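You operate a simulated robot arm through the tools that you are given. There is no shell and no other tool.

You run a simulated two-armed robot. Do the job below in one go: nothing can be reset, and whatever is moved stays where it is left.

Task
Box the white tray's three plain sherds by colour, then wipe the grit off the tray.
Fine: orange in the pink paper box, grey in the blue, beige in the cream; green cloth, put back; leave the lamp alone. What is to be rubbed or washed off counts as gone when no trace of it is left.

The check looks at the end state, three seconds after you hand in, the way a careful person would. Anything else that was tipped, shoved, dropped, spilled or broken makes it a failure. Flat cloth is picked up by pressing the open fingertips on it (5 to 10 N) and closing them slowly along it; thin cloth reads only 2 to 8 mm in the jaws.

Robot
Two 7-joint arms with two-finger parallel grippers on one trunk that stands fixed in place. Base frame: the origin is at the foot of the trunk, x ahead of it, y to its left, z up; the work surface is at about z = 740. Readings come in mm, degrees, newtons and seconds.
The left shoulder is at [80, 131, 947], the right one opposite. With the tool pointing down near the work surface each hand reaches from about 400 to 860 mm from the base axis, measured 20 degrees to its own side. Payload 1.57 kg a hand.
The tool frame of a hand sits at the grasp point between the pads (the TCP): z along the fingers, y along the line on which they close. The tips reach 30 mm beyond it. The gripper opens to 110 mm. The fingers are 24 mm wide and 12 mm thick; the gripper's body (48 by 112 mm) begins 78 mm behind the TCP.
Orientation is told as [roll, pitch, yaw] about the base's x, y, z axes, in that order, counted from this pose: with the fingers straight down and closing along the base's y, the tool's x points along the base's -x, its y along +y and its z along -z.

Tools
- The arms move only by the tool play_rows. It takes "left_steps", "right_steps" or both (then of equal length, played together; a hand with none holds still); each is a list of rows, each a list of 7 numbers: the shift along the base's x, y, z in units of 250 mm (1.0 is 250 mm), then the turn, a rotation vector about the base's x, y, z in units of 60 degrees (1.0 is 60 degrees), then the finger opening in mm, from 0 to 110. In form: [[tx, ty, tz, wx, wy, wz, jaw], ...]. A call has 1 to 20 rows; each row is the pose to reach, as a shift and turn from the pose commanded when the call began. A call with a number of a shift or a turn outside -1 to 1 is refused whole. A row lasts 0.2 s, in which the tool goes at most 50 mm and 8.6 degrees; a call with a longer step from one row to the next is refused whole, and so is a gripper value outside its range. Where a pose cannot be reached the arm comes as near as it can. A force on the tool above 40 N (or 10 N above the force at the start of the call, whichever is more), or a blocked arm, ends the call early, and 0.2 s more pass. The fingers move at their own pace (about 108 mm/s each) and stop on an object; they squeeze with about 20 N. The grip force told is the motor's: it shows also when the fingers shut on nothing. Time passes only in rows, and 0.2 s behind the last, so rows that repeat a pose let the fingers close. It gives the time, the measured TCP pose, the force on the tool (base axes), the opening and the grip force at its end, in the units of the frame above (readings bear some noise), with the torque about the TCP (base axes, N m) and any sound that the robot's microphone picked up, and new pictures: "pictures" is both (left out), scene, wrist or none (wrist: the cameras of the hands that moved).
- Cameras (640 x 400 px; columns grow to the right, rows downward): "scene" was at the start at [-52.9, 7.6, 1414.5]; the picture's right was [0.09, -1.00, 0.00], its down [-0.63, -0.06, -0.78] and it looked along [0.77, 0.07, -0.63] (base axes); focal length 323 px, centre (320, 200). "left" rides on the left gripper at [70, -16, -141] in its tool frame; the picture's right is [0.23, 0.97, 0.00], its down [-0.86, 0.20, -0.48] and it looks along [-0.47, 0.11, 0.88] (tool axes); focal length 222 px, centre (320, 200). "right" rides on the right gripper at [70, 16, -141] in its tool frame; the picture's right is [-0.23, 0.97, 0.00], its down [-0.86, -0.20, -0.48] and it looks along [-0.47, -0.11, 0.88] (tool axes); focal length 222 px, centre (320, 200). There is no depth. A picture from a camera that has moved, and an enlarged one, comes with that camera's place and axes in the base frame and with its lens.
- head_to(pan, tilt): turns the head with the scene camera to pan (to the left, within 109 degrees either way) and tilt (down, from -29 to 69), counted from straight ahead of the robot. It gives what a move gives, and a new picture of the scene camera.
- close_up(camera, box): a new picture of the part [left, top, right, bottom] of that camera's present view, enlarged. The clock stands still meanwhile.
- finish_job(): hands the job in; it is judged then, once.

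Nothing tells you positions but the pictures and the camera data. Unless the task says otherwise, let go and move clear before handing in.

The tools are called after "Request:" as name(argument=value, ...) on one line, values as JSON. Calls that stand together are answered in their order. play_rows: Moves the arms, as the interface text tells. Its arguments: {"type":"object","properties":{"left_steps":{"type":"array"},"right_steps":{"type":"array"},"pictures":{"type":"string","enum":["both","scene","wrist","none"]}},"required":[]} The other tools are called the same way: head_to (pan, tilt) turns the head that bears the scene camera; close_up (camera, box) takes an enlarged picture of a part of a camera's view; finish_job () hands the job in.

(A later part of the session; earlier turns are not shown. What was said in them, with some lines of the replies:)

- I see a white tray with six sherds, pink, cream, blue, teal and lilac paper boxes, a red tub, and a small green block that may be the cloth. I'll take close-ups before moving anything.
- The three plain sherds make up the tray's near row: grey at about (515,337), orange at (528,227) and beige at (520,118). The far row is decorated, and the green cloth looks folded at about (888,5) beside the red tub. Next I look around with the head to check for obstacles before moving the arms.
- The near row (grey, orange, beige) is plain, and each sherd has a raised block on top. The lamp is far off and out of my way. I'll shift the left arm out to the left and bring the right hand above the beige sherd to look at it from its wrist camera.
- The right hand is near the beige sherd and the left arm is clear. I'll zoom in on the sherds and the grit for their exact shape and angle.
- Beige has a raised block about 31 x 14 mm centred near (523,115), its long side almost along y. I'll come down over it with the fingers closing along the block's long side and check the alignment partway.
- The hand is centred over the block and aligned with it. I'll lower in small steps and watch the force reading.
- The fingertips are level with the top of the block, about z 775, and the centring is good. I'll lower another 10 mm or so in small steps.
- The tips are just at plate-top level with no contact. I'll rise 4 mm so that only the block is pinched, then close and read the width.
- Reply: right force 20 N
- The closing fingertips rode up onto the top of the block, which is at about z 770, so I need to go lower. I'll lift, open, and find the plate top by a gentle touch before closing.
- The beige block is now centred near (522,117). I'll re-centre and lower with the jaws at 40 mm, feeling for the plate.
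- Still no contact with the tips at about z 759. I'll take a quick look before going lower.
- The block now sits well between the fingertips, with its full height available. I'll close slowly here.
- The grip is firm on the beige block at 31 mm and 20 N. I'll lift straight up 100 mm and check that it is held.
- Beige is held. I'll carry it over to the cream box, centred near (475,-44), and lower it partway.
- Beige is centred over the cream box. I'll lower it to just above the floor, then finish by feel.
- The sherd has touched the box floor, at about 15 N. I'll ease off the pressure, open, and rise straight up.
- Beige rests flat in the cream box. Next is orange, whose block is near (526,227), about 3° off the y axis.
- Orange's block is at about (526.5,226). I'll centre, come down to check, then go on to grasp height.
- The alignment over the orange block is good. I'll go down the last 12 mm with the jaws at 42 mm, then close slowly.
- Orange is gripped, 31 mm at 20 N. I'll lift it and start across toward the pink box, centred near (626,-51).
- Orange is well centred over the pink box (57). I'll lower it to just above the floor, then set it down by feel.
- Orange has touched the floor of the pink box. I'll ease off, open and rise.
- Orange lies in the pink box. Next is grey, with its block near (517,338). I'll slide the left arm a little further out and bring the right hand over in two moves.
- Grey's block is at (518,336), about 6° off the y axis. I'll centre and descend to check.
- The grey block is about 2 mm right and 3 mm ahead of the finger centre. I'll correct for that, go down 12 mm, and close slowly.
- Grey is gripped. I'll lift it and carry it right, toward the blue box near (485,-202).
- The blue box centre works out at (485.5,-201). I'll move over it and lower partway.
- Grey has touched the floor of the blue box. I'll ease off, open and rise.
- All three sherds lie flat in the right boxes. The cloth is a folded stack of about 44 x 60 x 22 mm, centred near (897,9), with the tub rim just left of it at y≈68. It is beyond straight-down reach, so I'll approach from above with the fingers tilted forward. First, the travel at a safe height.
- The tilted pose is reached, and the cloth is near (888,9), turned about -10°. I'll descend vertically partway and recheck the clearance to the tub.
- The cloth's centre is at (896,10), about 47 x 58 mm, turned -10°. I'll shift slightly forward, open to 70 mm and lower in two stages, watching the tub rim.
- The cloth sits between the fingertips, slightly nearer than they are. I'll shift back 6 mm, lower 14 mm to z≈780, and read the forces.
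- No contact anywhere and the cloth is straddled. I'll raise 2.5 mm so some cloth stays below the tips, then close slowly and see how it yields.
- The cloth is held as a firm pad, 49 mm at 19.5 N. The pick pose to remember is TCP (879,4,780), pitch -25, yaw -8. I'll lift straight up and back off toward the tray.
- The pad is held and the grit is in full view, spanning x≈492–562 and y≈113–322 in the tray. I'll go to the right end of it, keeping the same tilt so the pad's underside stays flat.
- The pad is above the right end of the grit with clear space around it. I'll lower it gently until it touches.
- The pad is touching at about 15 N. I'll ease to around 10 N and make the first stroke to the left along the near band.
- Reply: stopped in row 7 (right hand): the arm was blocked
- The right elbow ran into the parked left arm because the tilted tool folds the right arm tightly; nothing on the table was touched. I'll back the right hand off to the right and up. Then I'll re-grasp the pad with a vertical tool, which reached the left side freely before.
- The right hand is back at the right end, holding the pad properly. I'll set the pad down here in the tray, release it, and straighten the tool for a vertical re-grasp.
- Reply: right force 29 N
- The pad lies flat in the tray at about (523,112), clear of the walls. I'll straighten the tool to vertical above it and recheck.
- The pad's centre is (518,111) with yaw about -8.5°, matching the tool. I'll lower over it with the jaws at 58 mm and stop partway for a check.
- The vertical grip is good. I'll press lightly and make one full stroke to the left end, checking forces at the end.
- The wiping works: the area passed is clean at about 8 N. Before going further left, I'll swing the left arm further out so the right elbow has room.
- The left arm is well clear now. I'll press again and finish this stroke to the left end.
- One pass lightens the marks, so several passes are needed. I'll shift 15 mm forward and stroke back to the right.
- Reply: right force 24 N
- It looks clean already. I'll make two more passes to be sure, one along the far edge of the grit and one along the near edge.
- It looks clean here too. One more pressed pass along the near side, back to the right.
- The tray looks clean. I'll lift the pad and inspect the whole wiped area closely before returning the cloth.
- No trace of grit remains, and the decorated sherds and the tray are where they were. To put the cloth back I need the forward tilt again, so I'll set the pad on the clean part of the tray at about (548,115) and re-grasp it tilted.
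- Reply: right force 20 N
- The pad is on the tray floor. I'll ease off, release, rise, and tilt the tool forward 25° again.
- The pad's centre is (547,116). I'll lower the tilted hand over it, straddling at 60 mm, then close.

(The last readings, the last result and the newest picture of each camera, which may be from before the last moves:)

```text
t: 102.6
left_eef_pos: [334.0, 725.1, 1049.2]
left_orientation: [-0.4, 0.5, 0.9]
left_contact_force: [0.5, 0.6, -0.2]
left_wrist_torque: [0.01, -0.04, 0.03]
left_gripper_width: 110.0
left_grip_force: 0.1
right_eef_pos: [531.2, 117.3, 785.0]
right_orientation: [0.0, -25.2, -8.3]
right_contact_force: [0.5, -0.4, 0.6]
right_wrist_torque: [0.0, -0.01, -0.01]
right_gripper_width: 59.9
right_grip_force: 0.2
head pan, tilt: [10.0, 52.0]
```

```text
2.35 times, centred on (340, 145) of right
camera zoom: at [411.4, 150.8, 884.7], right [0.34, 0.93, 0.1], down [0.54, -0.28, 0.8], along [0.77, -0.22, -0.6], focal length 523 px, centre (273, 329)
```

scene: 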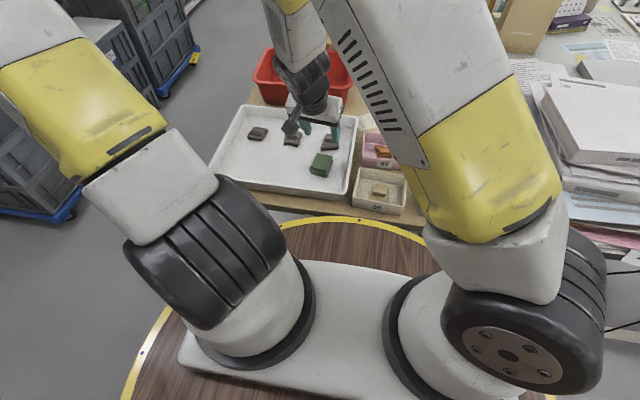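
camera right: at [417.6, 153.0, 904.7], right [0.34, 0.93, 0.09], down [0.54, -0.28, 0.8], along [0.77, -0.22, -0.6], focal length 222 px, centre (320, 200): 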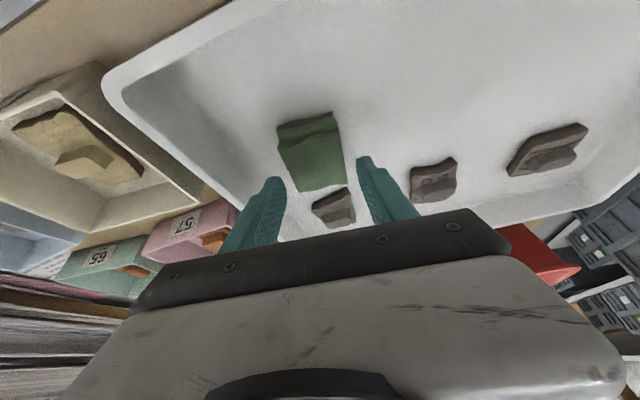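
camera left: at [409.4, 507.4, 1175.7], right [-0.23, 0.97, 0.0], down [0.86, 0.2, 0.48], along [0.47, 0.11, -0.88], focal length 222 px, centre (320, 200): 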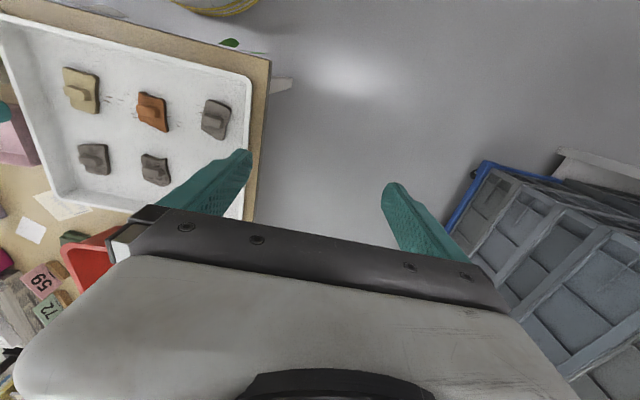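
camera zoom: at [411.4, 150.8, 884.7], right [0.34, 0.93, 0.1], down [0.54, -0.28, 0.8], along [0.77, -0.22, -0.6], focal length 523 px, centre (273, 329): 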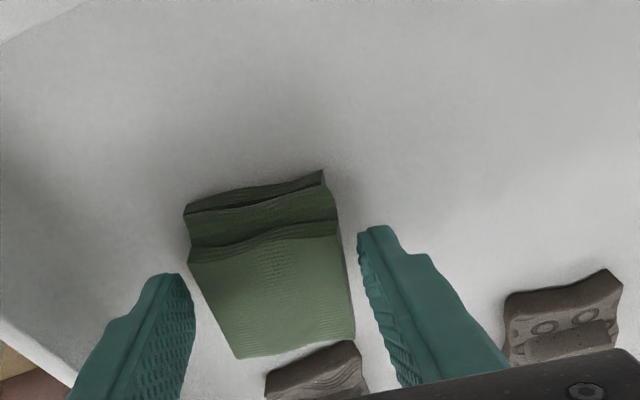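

Request:
play_rows(right_steps=[[0, 0, 0, 0, 0, 0, 56], [0, 0, 0, 0, 0, 0, 52], [0, 0, 0, 0, 0, 0, 48], [0, 0, 0, 0, 0, 0, 42], [0, 0, 0, 0, 0, 0, 40], [0, 0, 0.04, 0, 0, 0, 40], [0, 0, 0.14, 0, 0, 0, 40], [0, 0, 0.28, 0, 0, 0, 40], [0, 0, 0.42, 0, 0, 0, 40], [0, 0, 0.56, 0, 0, 0, 40], [0, 0, 0.56, 0, 0, 0, 40]])

Request:
close_up(camera="right", box=[220, 80, 460, 230])

Request:
close_up(camera="scene", box=[330, 30, 430, 110])

```text
t: 105.0
left_eef_pos: [334.3, 724.9, 1048.1]
left_orientation: [-0.4, 0.4, 0.7]
left_contact_force: [0.9, 0.2, -0.2]
left_wrist_torque: [0.02, -0.01, 0.01]
left_gripper_width: 110.0
left_grip_force: 0.0
right_eef_pos: [530.9, 115.8, 923.1]
right_orientation: [-0.2, -25.1, -8.3]
right_contact_force: [-0.4, -0.1, 0.1]
right_wrist_torque: [-0.02, 0.06, 0.03]
right_gripper_width: 49.0
right_grip_force: 20.0
head pan, tilt: [10.0, 52.0]
camera right: at [412.1, 149.2, 1022.5], right [0.34, 0.93, 0.09], down [0.54, -0.28, 0.8], along [0.77, -0.22, -0.6], focal length 222 px, centre (320, 200)
```

scene: 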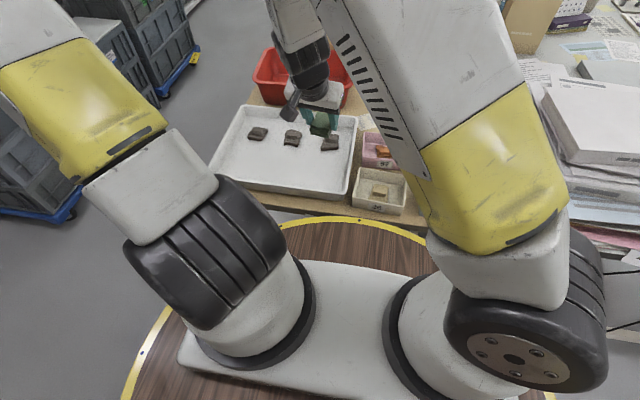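
right: 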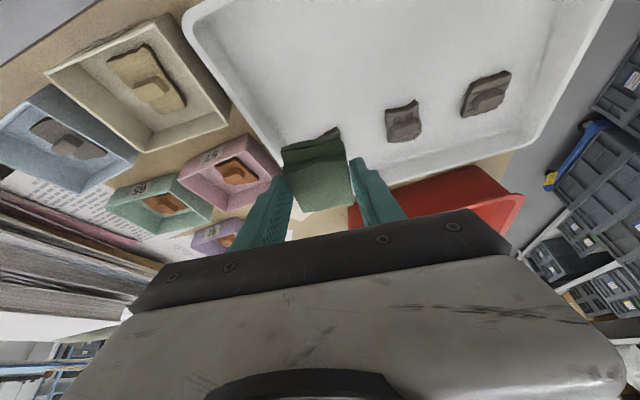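

```text
2.67 times, centred on (340, 155) of right
camera zoom: at [412.1, 149.2, 1022.5], right [0.34, 0.93, 0.09], down [0.54, -0.28, 0.8], along [0.77, -0.22, -0.6], focal length 592 px, centre (267, 320)
```

zoom: 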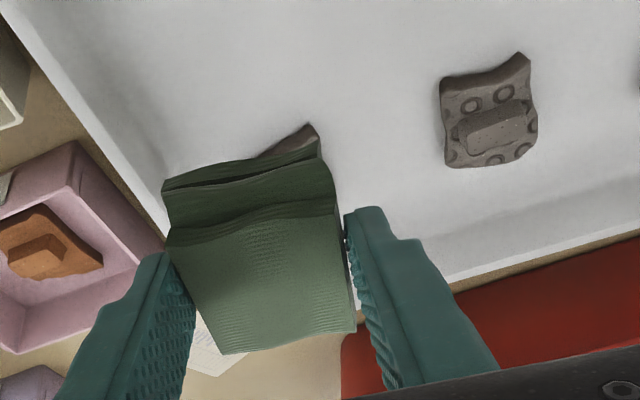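

```text
5.00 times, centred on (380, 70) of scene
camera zoom: at [-64.4, 13.0, 1396.1], right [0.17, -0.98, 0.0], down [-0.78, -0.14, -0.62], along [0.61, 0.11, -0.79], focal length 1616 px, centre (20, 850)
```

zoom: 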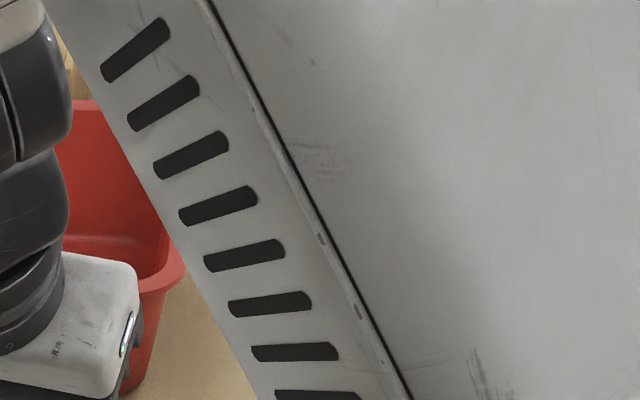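

The pad is held again as at the first pick-up. I'll carry it back along the earlier path toward its spot beside the tub.

Request:
play_rows(right_steps=[[0.08, -0.04, 0.01, 0, 0, 0, 40], [0.2, -0.1, 0.03, 0, 0, 0, 40], [0.34, -0.17, 0.03, 0, 0, 0, 40], [0.48, -0.24, 0.03, 0, 0, 0, 40], [0.62, -0.31, 0.03, 0, 0, 0, 40], [0.76, -0.35, 0.03, 0, 0, 0, 40], [0.88, -0.38, 0.03, 0, 0, 0, 40], [0.96, -0.4, 0.03, 0, 0, 0, 40], [0.96, -0.4, 0.03, 0, 0, 0, 40]], pictures="none")

Request:
play_rows(right_steps=[[0.08, -0.01, 0, 0, 0, 0, 40], [0.2, -0.02, 0, 0, 0, 0, 40], [0.32, -0.03, 0, 0, 0, 0, 40], [0.42, -0.034, 0, 0, 0, 0, 40], [0.42, -0.034, 0, 0, 0, 0, 40]])

Request:
close_up(camera="scene", box=[330, 30, 430, 110])

Request:
close_up(camera="right", box=[220, 60, 460, 230])

```text
t: 107.0
left_eef_pos: [335.6, 724.2, 1048.2]
left_orientation: [-0.3, 0.5, 0.8]
left_contact_force: [0.2, -0.3, -1.2]
left_wrist_torque: [0.01, -0.05, -0.01]
left_gripper_width: 109.9
left_grip_force: 0.0
right_eef_pos: [770.8, 13.0, 933.0]
right_orientation: [-0.1, -25.2, -8.2]
right_contact_force: [-0.8, 0.1, -0.9]
right_wrist_torque: [0.02, -0.01, -0.05]
right_gripper_width: 48.9
right_grip_force: 20.3
head pan, tilt: [10.0, 52.0]
```

```text
t: 108.2
left_eef_pos: [333.8, 723.9, 1048.5]
left_orientation: [-0.3, 0.5, 0.9]
left_contact_force: [-0.7, 0.3, -0.3]
left_wrist_torque: [0.01, -0.02, 0.01]
left_gripper_width: 109.7
left_grip_force: 0.1
right_eef_pos: [874.4, 5.6, 932.5]
right_orientation: [0.0, -25.2, -8.2]
right_contact_force: [0.1, -0.1, -0.9]
right_wrist_torque: [-0.01, 0.03, 0.03]
right_gripper_width: 48.9
right_grip_force: 19.7
head pan, tilt: [10.0, 52.0]
camera right: at [756.2, 39.7, 1031.0], right [0.34, 0.93, 0.09], down [0.54, -0.28, 0.8], along [0.77, -0.22, -0.6], focal length 222 px, centre (320, 200)
```

scene: 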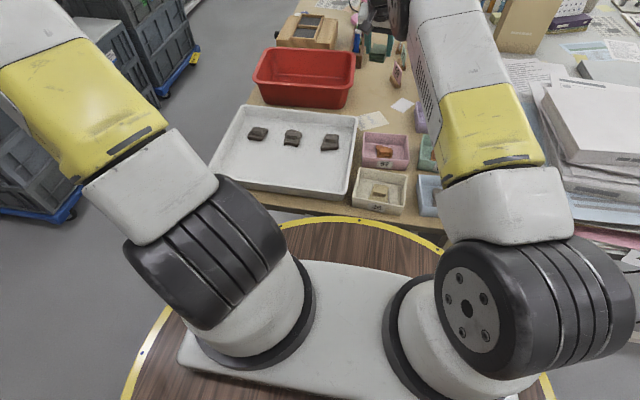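
right: 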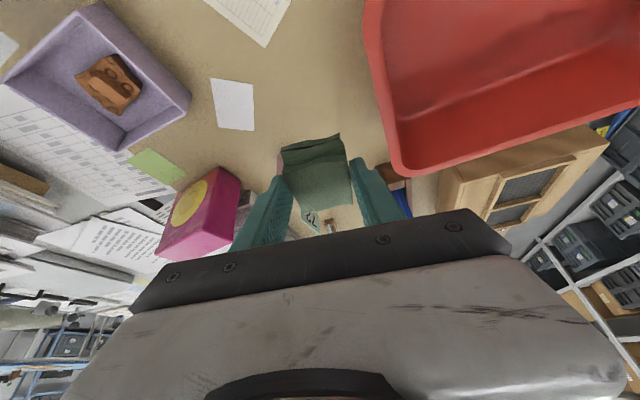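

```text
5.00 times, centred on (380, 70) of scene
camera zoom: at [-64.3, 12.9, 1396.1], right [0.17, -0.98, 0.0], down [-0.78, -0.14, -0.62], along [0.61, 0.11, -0.79], focal length 1616 px, centre (20, 850)
```

zoom: 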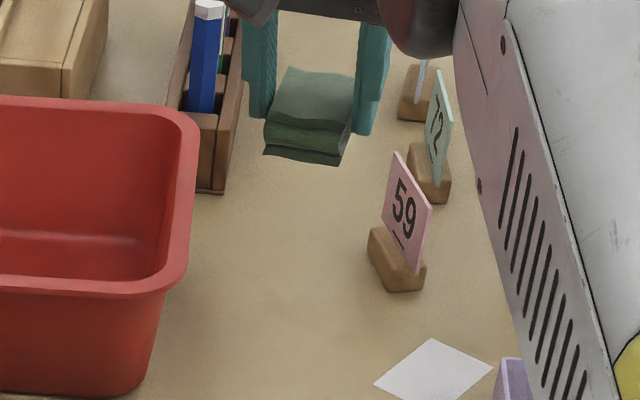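

```text
2.35 times, centred on (340, 145) of right
camera zoom: at [756.2, 39.7, 1031.0], right [0.34, 0.93, 0.09], down [0.54, -0.28, 0.8], along [0.77, -0.22, -0.6], focal length 523 px, centre (273, 329)
```

zoom: 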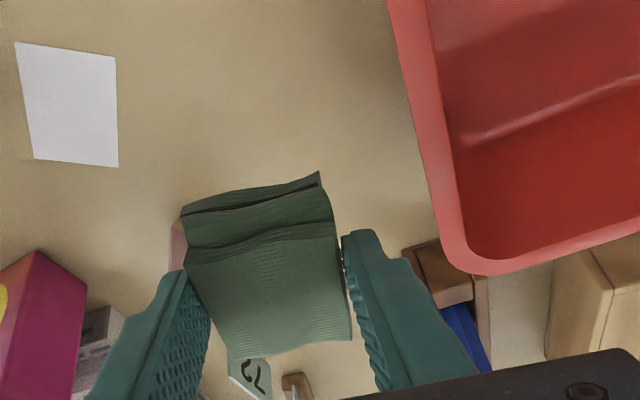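

The pad is above its original spot. I'll lower vertically to just above the table and compare with the earlier picture.

Request:
play_rows(right_steps=[[0.01, 0.006, -0.12, 0, 0, 0, 40], [0.01, 0.006, -0.26, 0, 0, 0, 40], [0.01, 0.006, -0.4, 0, 0, 0, 40], [0.01, 0.006, -0.5, 0, 0, 0, 40], [0.01, 0.006, -0.55, 0, 0, 0, 40], [0.01, 0.006, -0.55, 0, 0, 0, 40]])

Request:
close_up(camera="scene", box=[340, 40, 420, 110])

Request:
close_up(camera="right", box=[220, 80, 460, 230])

```text
t: 109.6
left_eef_pos: [334.9, 724.4, 1048.7]
left_orientation: [-0.2, 0.5, 0.8]
left_contact_force: [0.5, 0.1, 0.3]
left_wrist_torque: [-0.01, 0.0, 0.01]
left_gripper_width: 110.1
left_grip_force: 0.1
right_eef_pos: [879.3, 8.0, 794.5]
right_orientation: [-0.1, -25.2, -8.2]
right_contact_force: [-0.1, -0.5, -1.0]
right_wrist_torque: [0.0, -0.03, 0.01]
right_gripper_width: 49.2
right_grip_force: 19.9
head pan, tilt: [10.0, 52.0]
camera right: at [760.6, 42.6, 893.7], right [0.34, 0.93, 0.09], down [0.54, -0.28, 0.8], along [0.77, -0.22, -0.6], focal length 222 px, centre (320, 200)
```

scene: 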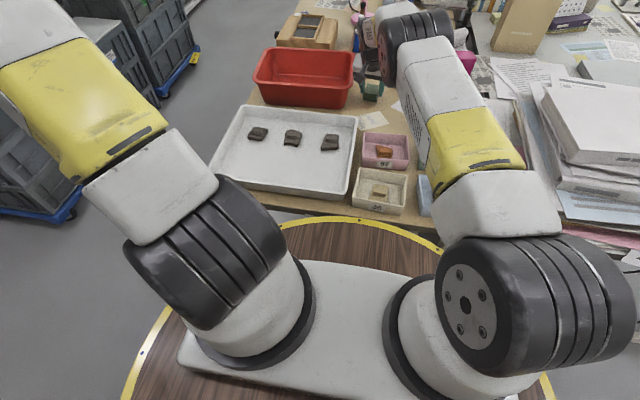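
right: 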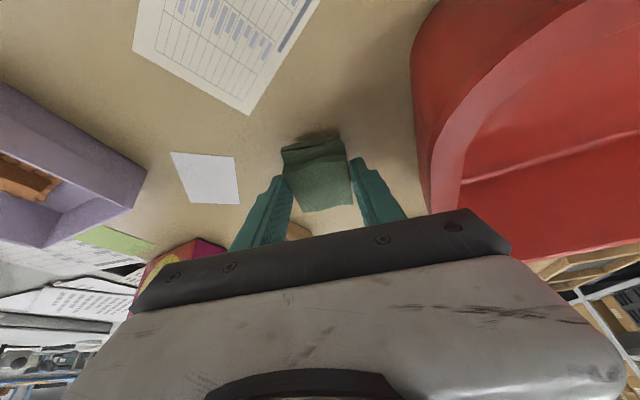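

```text
5.71 times, centred on (380, 75) of scene
camera zoom: at [-64.3, 12.9, 1396.1], right [0.17, -0.98, 0.0], down [-0.78, -0.14, -0.62], along [0.61, 0.11, -0.79], focal length 1846 px, centre (-23, 914)
```

zoom: 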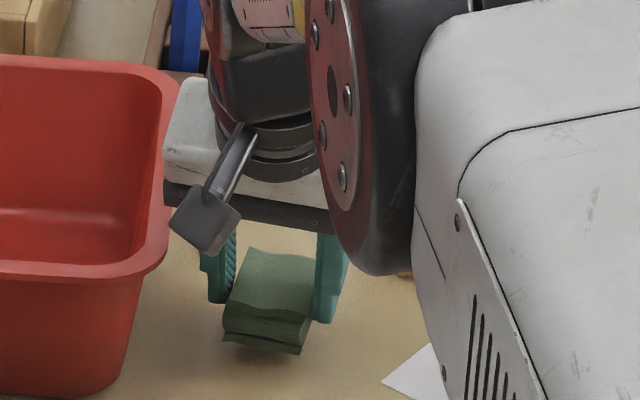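

```text
2.67 times, centred on (340, 155) of right
camera zoom: at [760.6, 42.6, 893.7], right [0.34, 0.93, 0.09], down [0.54, -0.28, 0.8], along [0.77, -0.22, -0.6], focal length 592 px, centre (267, 320)
```

zoom: 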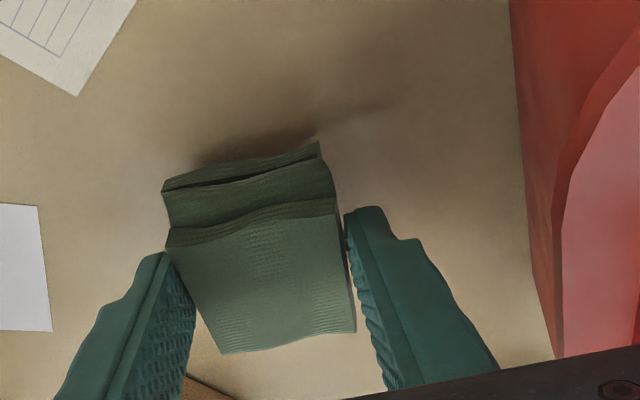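

The spot matches within several millimetres. I'll shift 5 mm back and 2 mm away from the tub, then lower to contact.

Request:
play_rows(right_steps=[[-0.02, -0.008, 0, 0, 0, 0, 40], [-0.02, -0.008, -0.02, 0, 0, 0, 40], [-0.02, -0.008, -0.04, 0, 0, 0, 40], [-0.02, -0.008, -0.054, 0, 0, 0, 40], [-0.02, -0.008, -0.054, 0, 0, 0, 40]], pictures="none")

```text
t: 110.8
left_eef_pos: [334.3, 724.0, 1049.1]
left_orientation: [-0.4, 0.5, 0.9]
left_contact_force: [-0.2, 0.7, -0.9]
left_wrist_torque: [-0.03, -0.01, 0.02]
left_gripper_width: 110.1
left_grip_force: 0.1
right_eef_pos: [873.2, 8.5, 780.4]
right_orientation: [0.0, -25.2, -8.1]
right_contact_force: [-0.4, -0.3, 1.5]
right_wrist_torque: [0.06, -0.01, 0.01]
right_gripper_width: 49.1
right_grip_force: 19.7
head pan, tilt: [10.0, 52.0]
```

Request:
play_rows(right_steps=[[0, 0, -0.004, 0, 0, 0, 40], [0, 0, -0.006, 0, 0, 0, 40], [0, 0, -0.006, 0, 0, 0, 40]], pictures="wrist")

Request:
close_up(camera="scene", box=[340, 40, 420, 110])

```text
t: 111.6
left_eef_pos: [334.9, 724.6, 1048.1]
left_orientation: [-0.2, 0.5, 0.8]
left_contact_force: [-0.6, -0.1, 0.1]
left_wrist_torque: [0.0, 0.02, -0.01]
left_gripper_width: 110.0
left_grip_force: 0.0
right_eef_pos: [873.5, 8.1, 780.4]
right_orientation: [-0.2, -25.4, -8.3]
right_contact_force: [1.2, 0.0, 5.6]
right_wrist_torque: [0.05, -0.06, -0.01]
right_gripper_width: 49.1
right_grip_force: 19.9
head pan, tilt: [10.0, 52.0]
camera right: at [754.2, 42.0, 879.5], right [0.34, 0.93, 0.1], down [0.53, -0.28, 0.8], along [0.77, -0.22, -0.59], focal length 222 px, centre (320, 200)
```

right: 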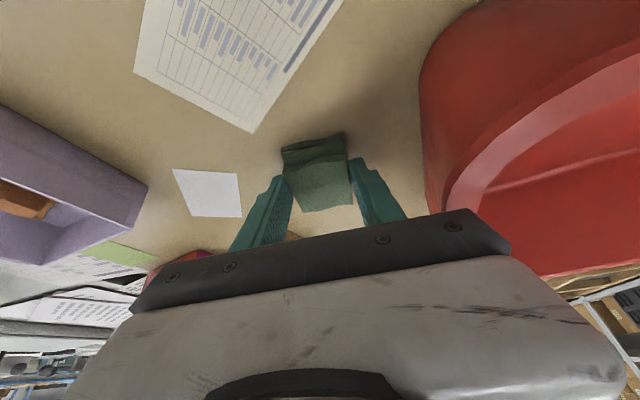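

```text
5.71 times, centred on (380, 75) of scene
camera zoom: at [-64.4, 12.9, 1396.1], right [0.17, -0.98, 0.0], down [-0.78, -0.14, -0.62], along [0.61, 0.11, -0.79], focal length 1846 px, centre (-23, 914)
```

zoom: 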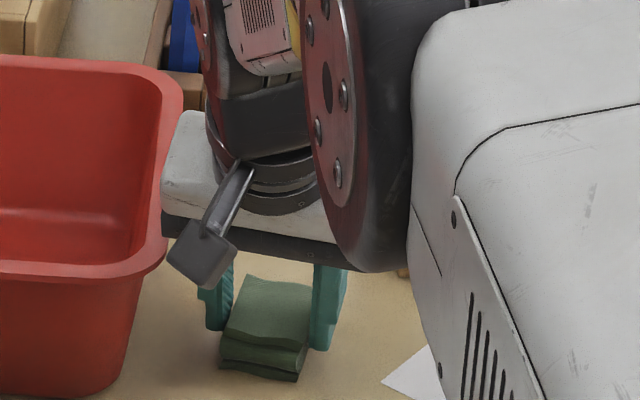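

The cloth is back within about 5 mm of where it lay. I'll open gently and rise straight up.

Request:
play_rows(right_steps=[[0, 0, 0.003, 0, 0, 0, 40], [0, 0, 0.003, 0, 0, 0, 50], [0, 0, 0.003, 0, 0, 0, 56], [0, 0, 0.003, 0, 0, 0, 62], [0, 0, 0.003, 0, 0, 0, 62], [0, 0, 0.04, 0, 0, 0, 62], [0, 0, 0.12, 0, 0, 0, 62], [0, 0, 0.24, 0, 0, 0, 62], [0, 0, 0.38, 0, 0, 0, 62], [0, 0, 0.52, 0, 0, 0, 62], [0, 0, 0.66, 0, 0, 0, 62], [0, 0, 0.66, 0, 0, 0, 62]])

Request:
close_up(camera="scene", box=[330, 40, 450, 120])

Request:
close_up(camera="right", box=[180, 0, 460, 200])

```text
t: 114.2
left_eef_pos: [335.7, 723.9, 1048.9]
left_orientation: [-0.3, 0.5, 0.9]
left_contact_force: [0.3, 0.3, 0.0]
left_wrist_torque: [-0.01, -0.03, -0.01]
left_gripper_width: 109.9
left_grip_force: 0.0
right_eef_pos: [873.0, 8.6, 946.2]
right_orientation: [-0.2, -25.2, -8.2]
right_contact_force: [0.0, 0.5, -0.3]
right_wrist_torque: [0.0, 0.04, -0.01]
right_gripper_width: 62.0
right_grip_force: 0.0
head pan, tilt: [10.0, 52.0]
camera right: at [753.8, 42.6, 1045.8], right [0.34, 0.93, 0.09], down [0.54, -0.28, 0.8], along [0.77, -0.22, -0.6], focal length 222 px, centre (320, 200)
```

scene: 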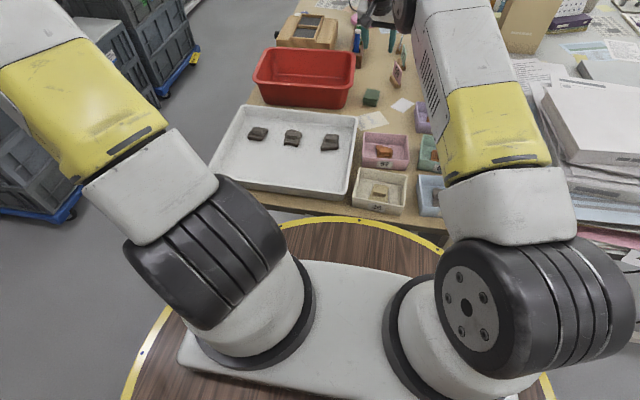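
right: 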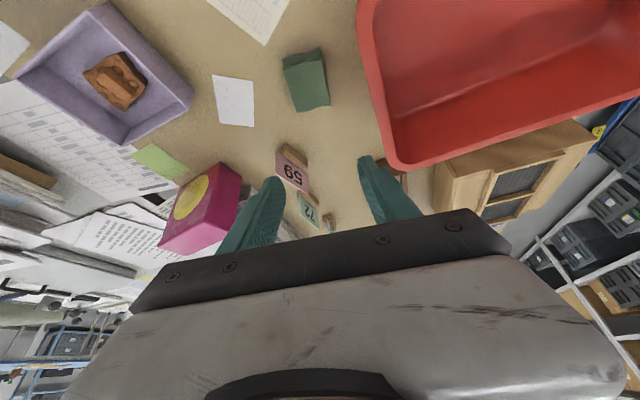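

```text
5.00 times, centred on (390, 80) of scene
camera zoom: at [-64.3, 12.9, 1396.1], right [0.17, -0.98, 0.0], down [-0.78, -0.14, -0.62], along [0.61, 0.11, -0.79], focal length 1616 px, centre (-30, 800)
```

zoom: 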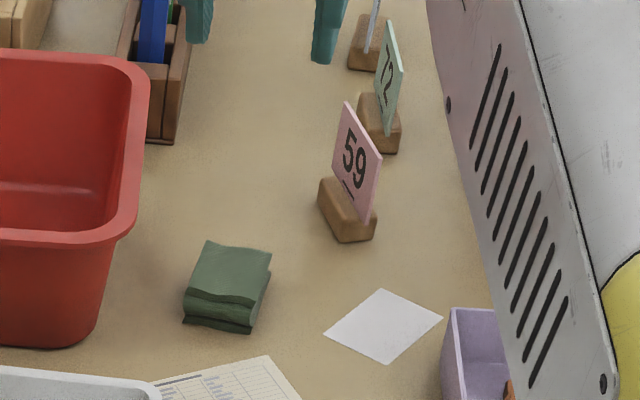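

```text
2.00 times, centred on (320, 100) of right
camera zoom: at [753.8, 42.6, 1045.8], right [0.34, 0.93, 0.09], down [0.54, -0.28, 0.8], along [0.77, -0.22, -0.6], focal length 444 px, centre (320, 400)
```

zoom: 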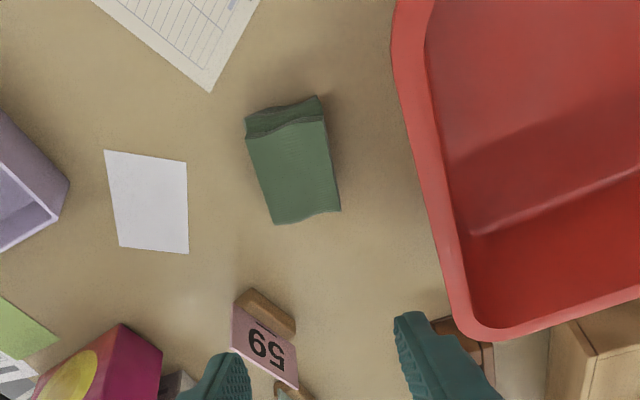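

The cloth lies where it was. I'll withdraw the right hand to its starting area, straighten it, and make a final check of everything.

Request:
play_rows(right_steps=[[-0.06, -0.06, 0.06, 0.008, 0.06, 0, 70], [-0.16, -0.14, 0.12, 0.016, 0.12, 0, 80], [-0.26, -0.22, 0.16, 0.025, 0.18, 0, 90], [-0.36, -0.3, 0.18, 0.033, 0.24, 0, 100], [-0.46, -0.38, 0.2, 0.042, 0.3, 0, 110], [-0.56, -0.46, 0.2, 0.05, 0.36, 0, 110], [-0.65, -0.54, 0.2, 0.0575, 0.4127, 0, 110], [-0.65, -0.54, 0.2, 0.0575, 0.4127, 0, 110]])

Request:
close_up(camera="scene", box=[200, 95, 360, 205])

Request:
close_up(camera="scene", box=[340, 90, 490, 225])

Request:
head_to(pan=14, tilt=45)

```text
t: 116.0
left_eef_pos: [334.4, 724.1, 1047.8]
left_orientation: [-0.3, 0.6, 0.8]
left_contact_force: [-0.2, 0.2, -0.5]
left_wrist_torque: [-0.01, 0.0, 0.0]
left_gripper_width: 109.9
left_grip_force: 0.1
right_eef_pos: [709.6, -129.3, 995.8]
right_orientation: [-0.3, -0.2, -8.2]
right_contact_force: [0.2, 0.5, -0.3]
right_wrist_torque: [0.02, -0.02, -0.02]
right_gripper_width: 109.8
right_grip_force: 0.0
head pan, tilt: [10.0, 52.0]
camera right: at [643.8, -101.8, 1138.7], right [0.36, 0.93, 0.0], down [0.82, -0.32, 0.48], along [0.45, -0.18, -0.88], focal length 222 px, centre (320, 200)
```

scene: 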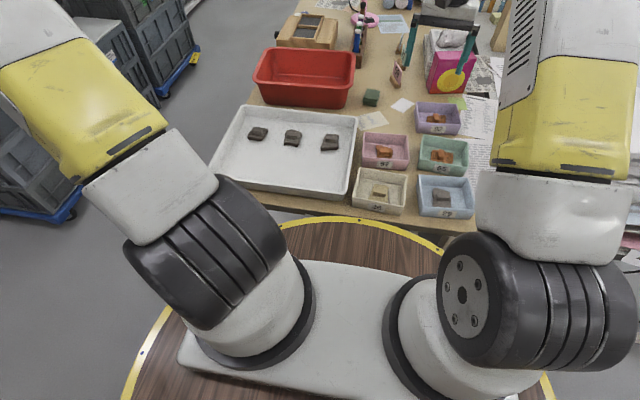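
right: 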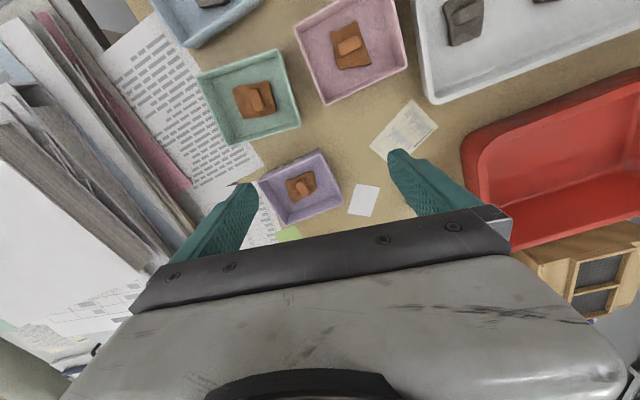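

```text
3.64 times, centred on (280, 150) of scene
camera zoom: at [-64.3, 12.9, 1396.1], right [0.17, -0.98, 0.0], down [-0.78, -0.14, -0.62], along [0.61, 0.11, -0.79], focal length 1175 px, centre (466, 382)
```

zoom: 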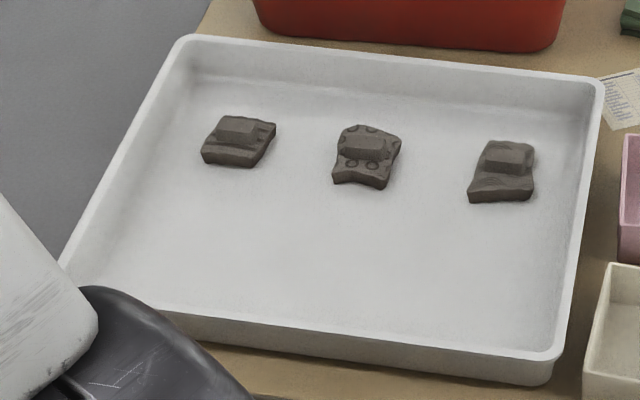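

```text
2.96 times, centred on (415, 158) of scene
camera zoom: at [-64.3, 12.9, 1396.1], right [0.17, -0.98, 0.0], down [-0.78, -0.14, -0.62], along [0.61, 0.11, -0.79], focal length 957 px, centre (38, 326)
```

zoom: 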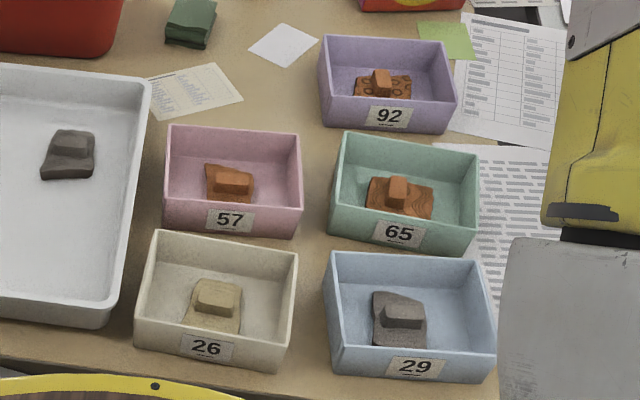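

```text
t: 116.7
left_eef_pos: [335.7, 723.9, 1048.1]
left_orientation: [-0.3, 0.6, 0.8]
left_contact_force: [-0.8, -0.2, -0.5]
left_wrist_torque: [-0.02, 0.01, 0.01]
left_gripper_width: 110.0
left_grip_force: 0.1
right_eef_pos: [710.0, -127.9, 995.5]
right_orientation: [-0.4, -0.2, -8.2]
right_contact_force: [-0.3, -1.0, -0.1]
right_wrist_torque: [0.0, -0.01, -0.01]
right_gripper_width: 110.0
right_grip_force: 0.0
head pan, tilt: [14.0, 45.0]
```

scene: 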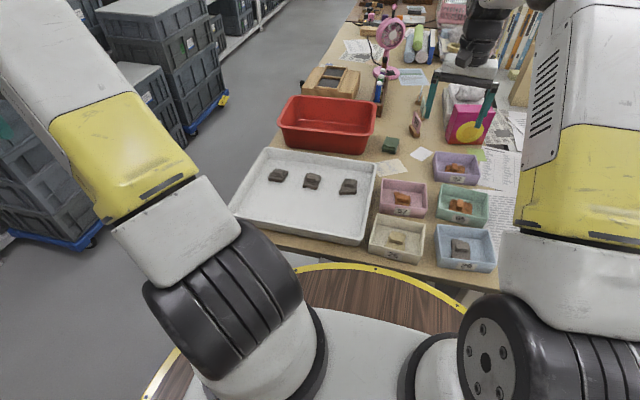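

Request:
close_up(camera="scene", box=[225, 165, 325, 250])

Request:
close_up(camera="scene", box=[295, 165, 385, 250])

Request:
close_up(camera="scene", box=[270, 20, 510, 170])

```text
4.71 times, centred on (275, 208) of scene
camera zoom: at [-59.4, 19.5, 1405.7], right [0.24, -0.97, 0.0], down [-0.69, -0.17, -0.71], along [0.69, 0.17, -0.71], focal length 1521 px, centre (532, 165)
```

zoom: 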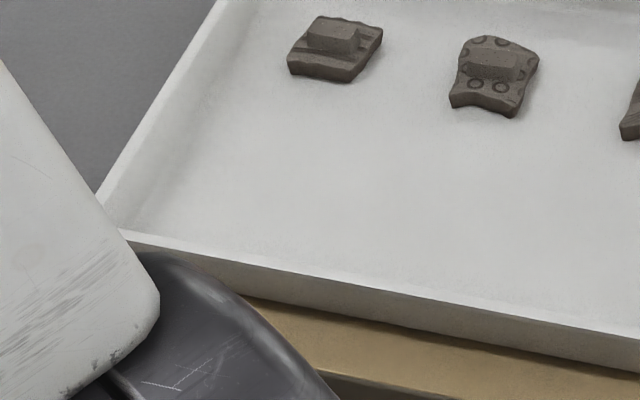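

```text
4.71 times, centred on (340, 208) of scene
camera zoom: at [-59.4, 19.5, 1405.7], right [0.24, -0.97, 0.0], down [-0.69, -0.17, -0.71], along [0.69, 0.17, -0.71], focal length 1521 px, centre (226, 165)
```

zoom: 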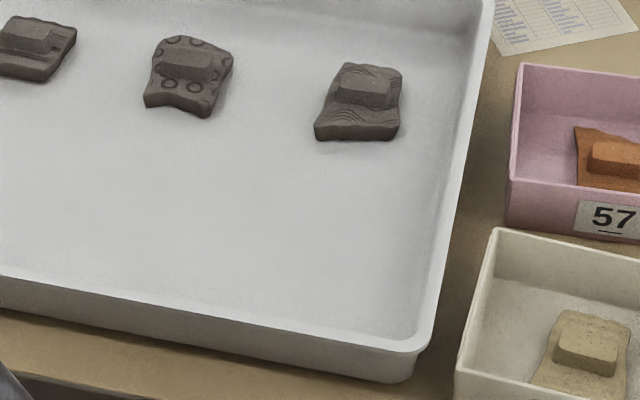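

```text
2.67 times, centred on (390, 95) of scene
camera zoom: at [-59.4, 19.5, 1405.7], right [0.24, -0.97, 0.0], down [-0.69, -0.17, -0.71], along [0.69, 0.17, -0.71], focal length 862 px, centre (133, 480)
```

zoom: 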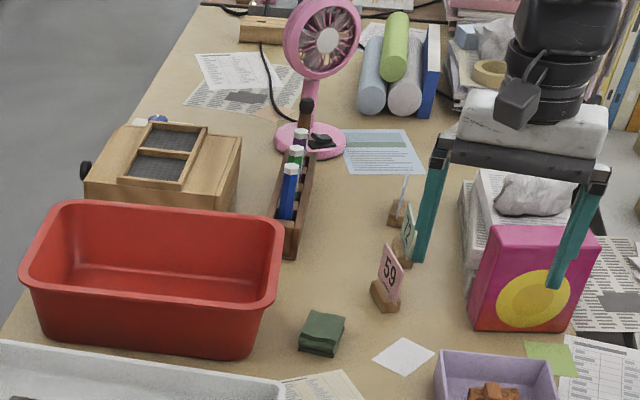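

The orange sherd is in the pink box, the grey in the blue and the beige in the cream. The tray shows no trace of grit, the green cloth is back in its place, and nothing else on the table has moved. Both hands are empty and clear, so I'm handing in.

Request:
finish_job()

```text
The job is handed in.
```

The three plain sherds are boxed, the tray is wiped and the green cloth is back. The job is handed in, and no verdict came back.

- **Sherds:** orange is in the pink box (57), grey in the blue (29) and beige in the cream (26), each lying flat.
- **Tray:** the last close-ups show no trace of grit, and the three decorated sherds are where they were.
- **Cloth:** it lies within about 5 mm of where it started. I set it down in the tray twice during the job to change my grip.
- **Slip:** during the first wipe my right elbow pushed against the parked left arm and stopped. I backed off and moved the left arm further out. The pictures show nothing on the table was shifted.
- **Everything else:** I did not touch the lamp, and both hands ended empty and clear of the table.
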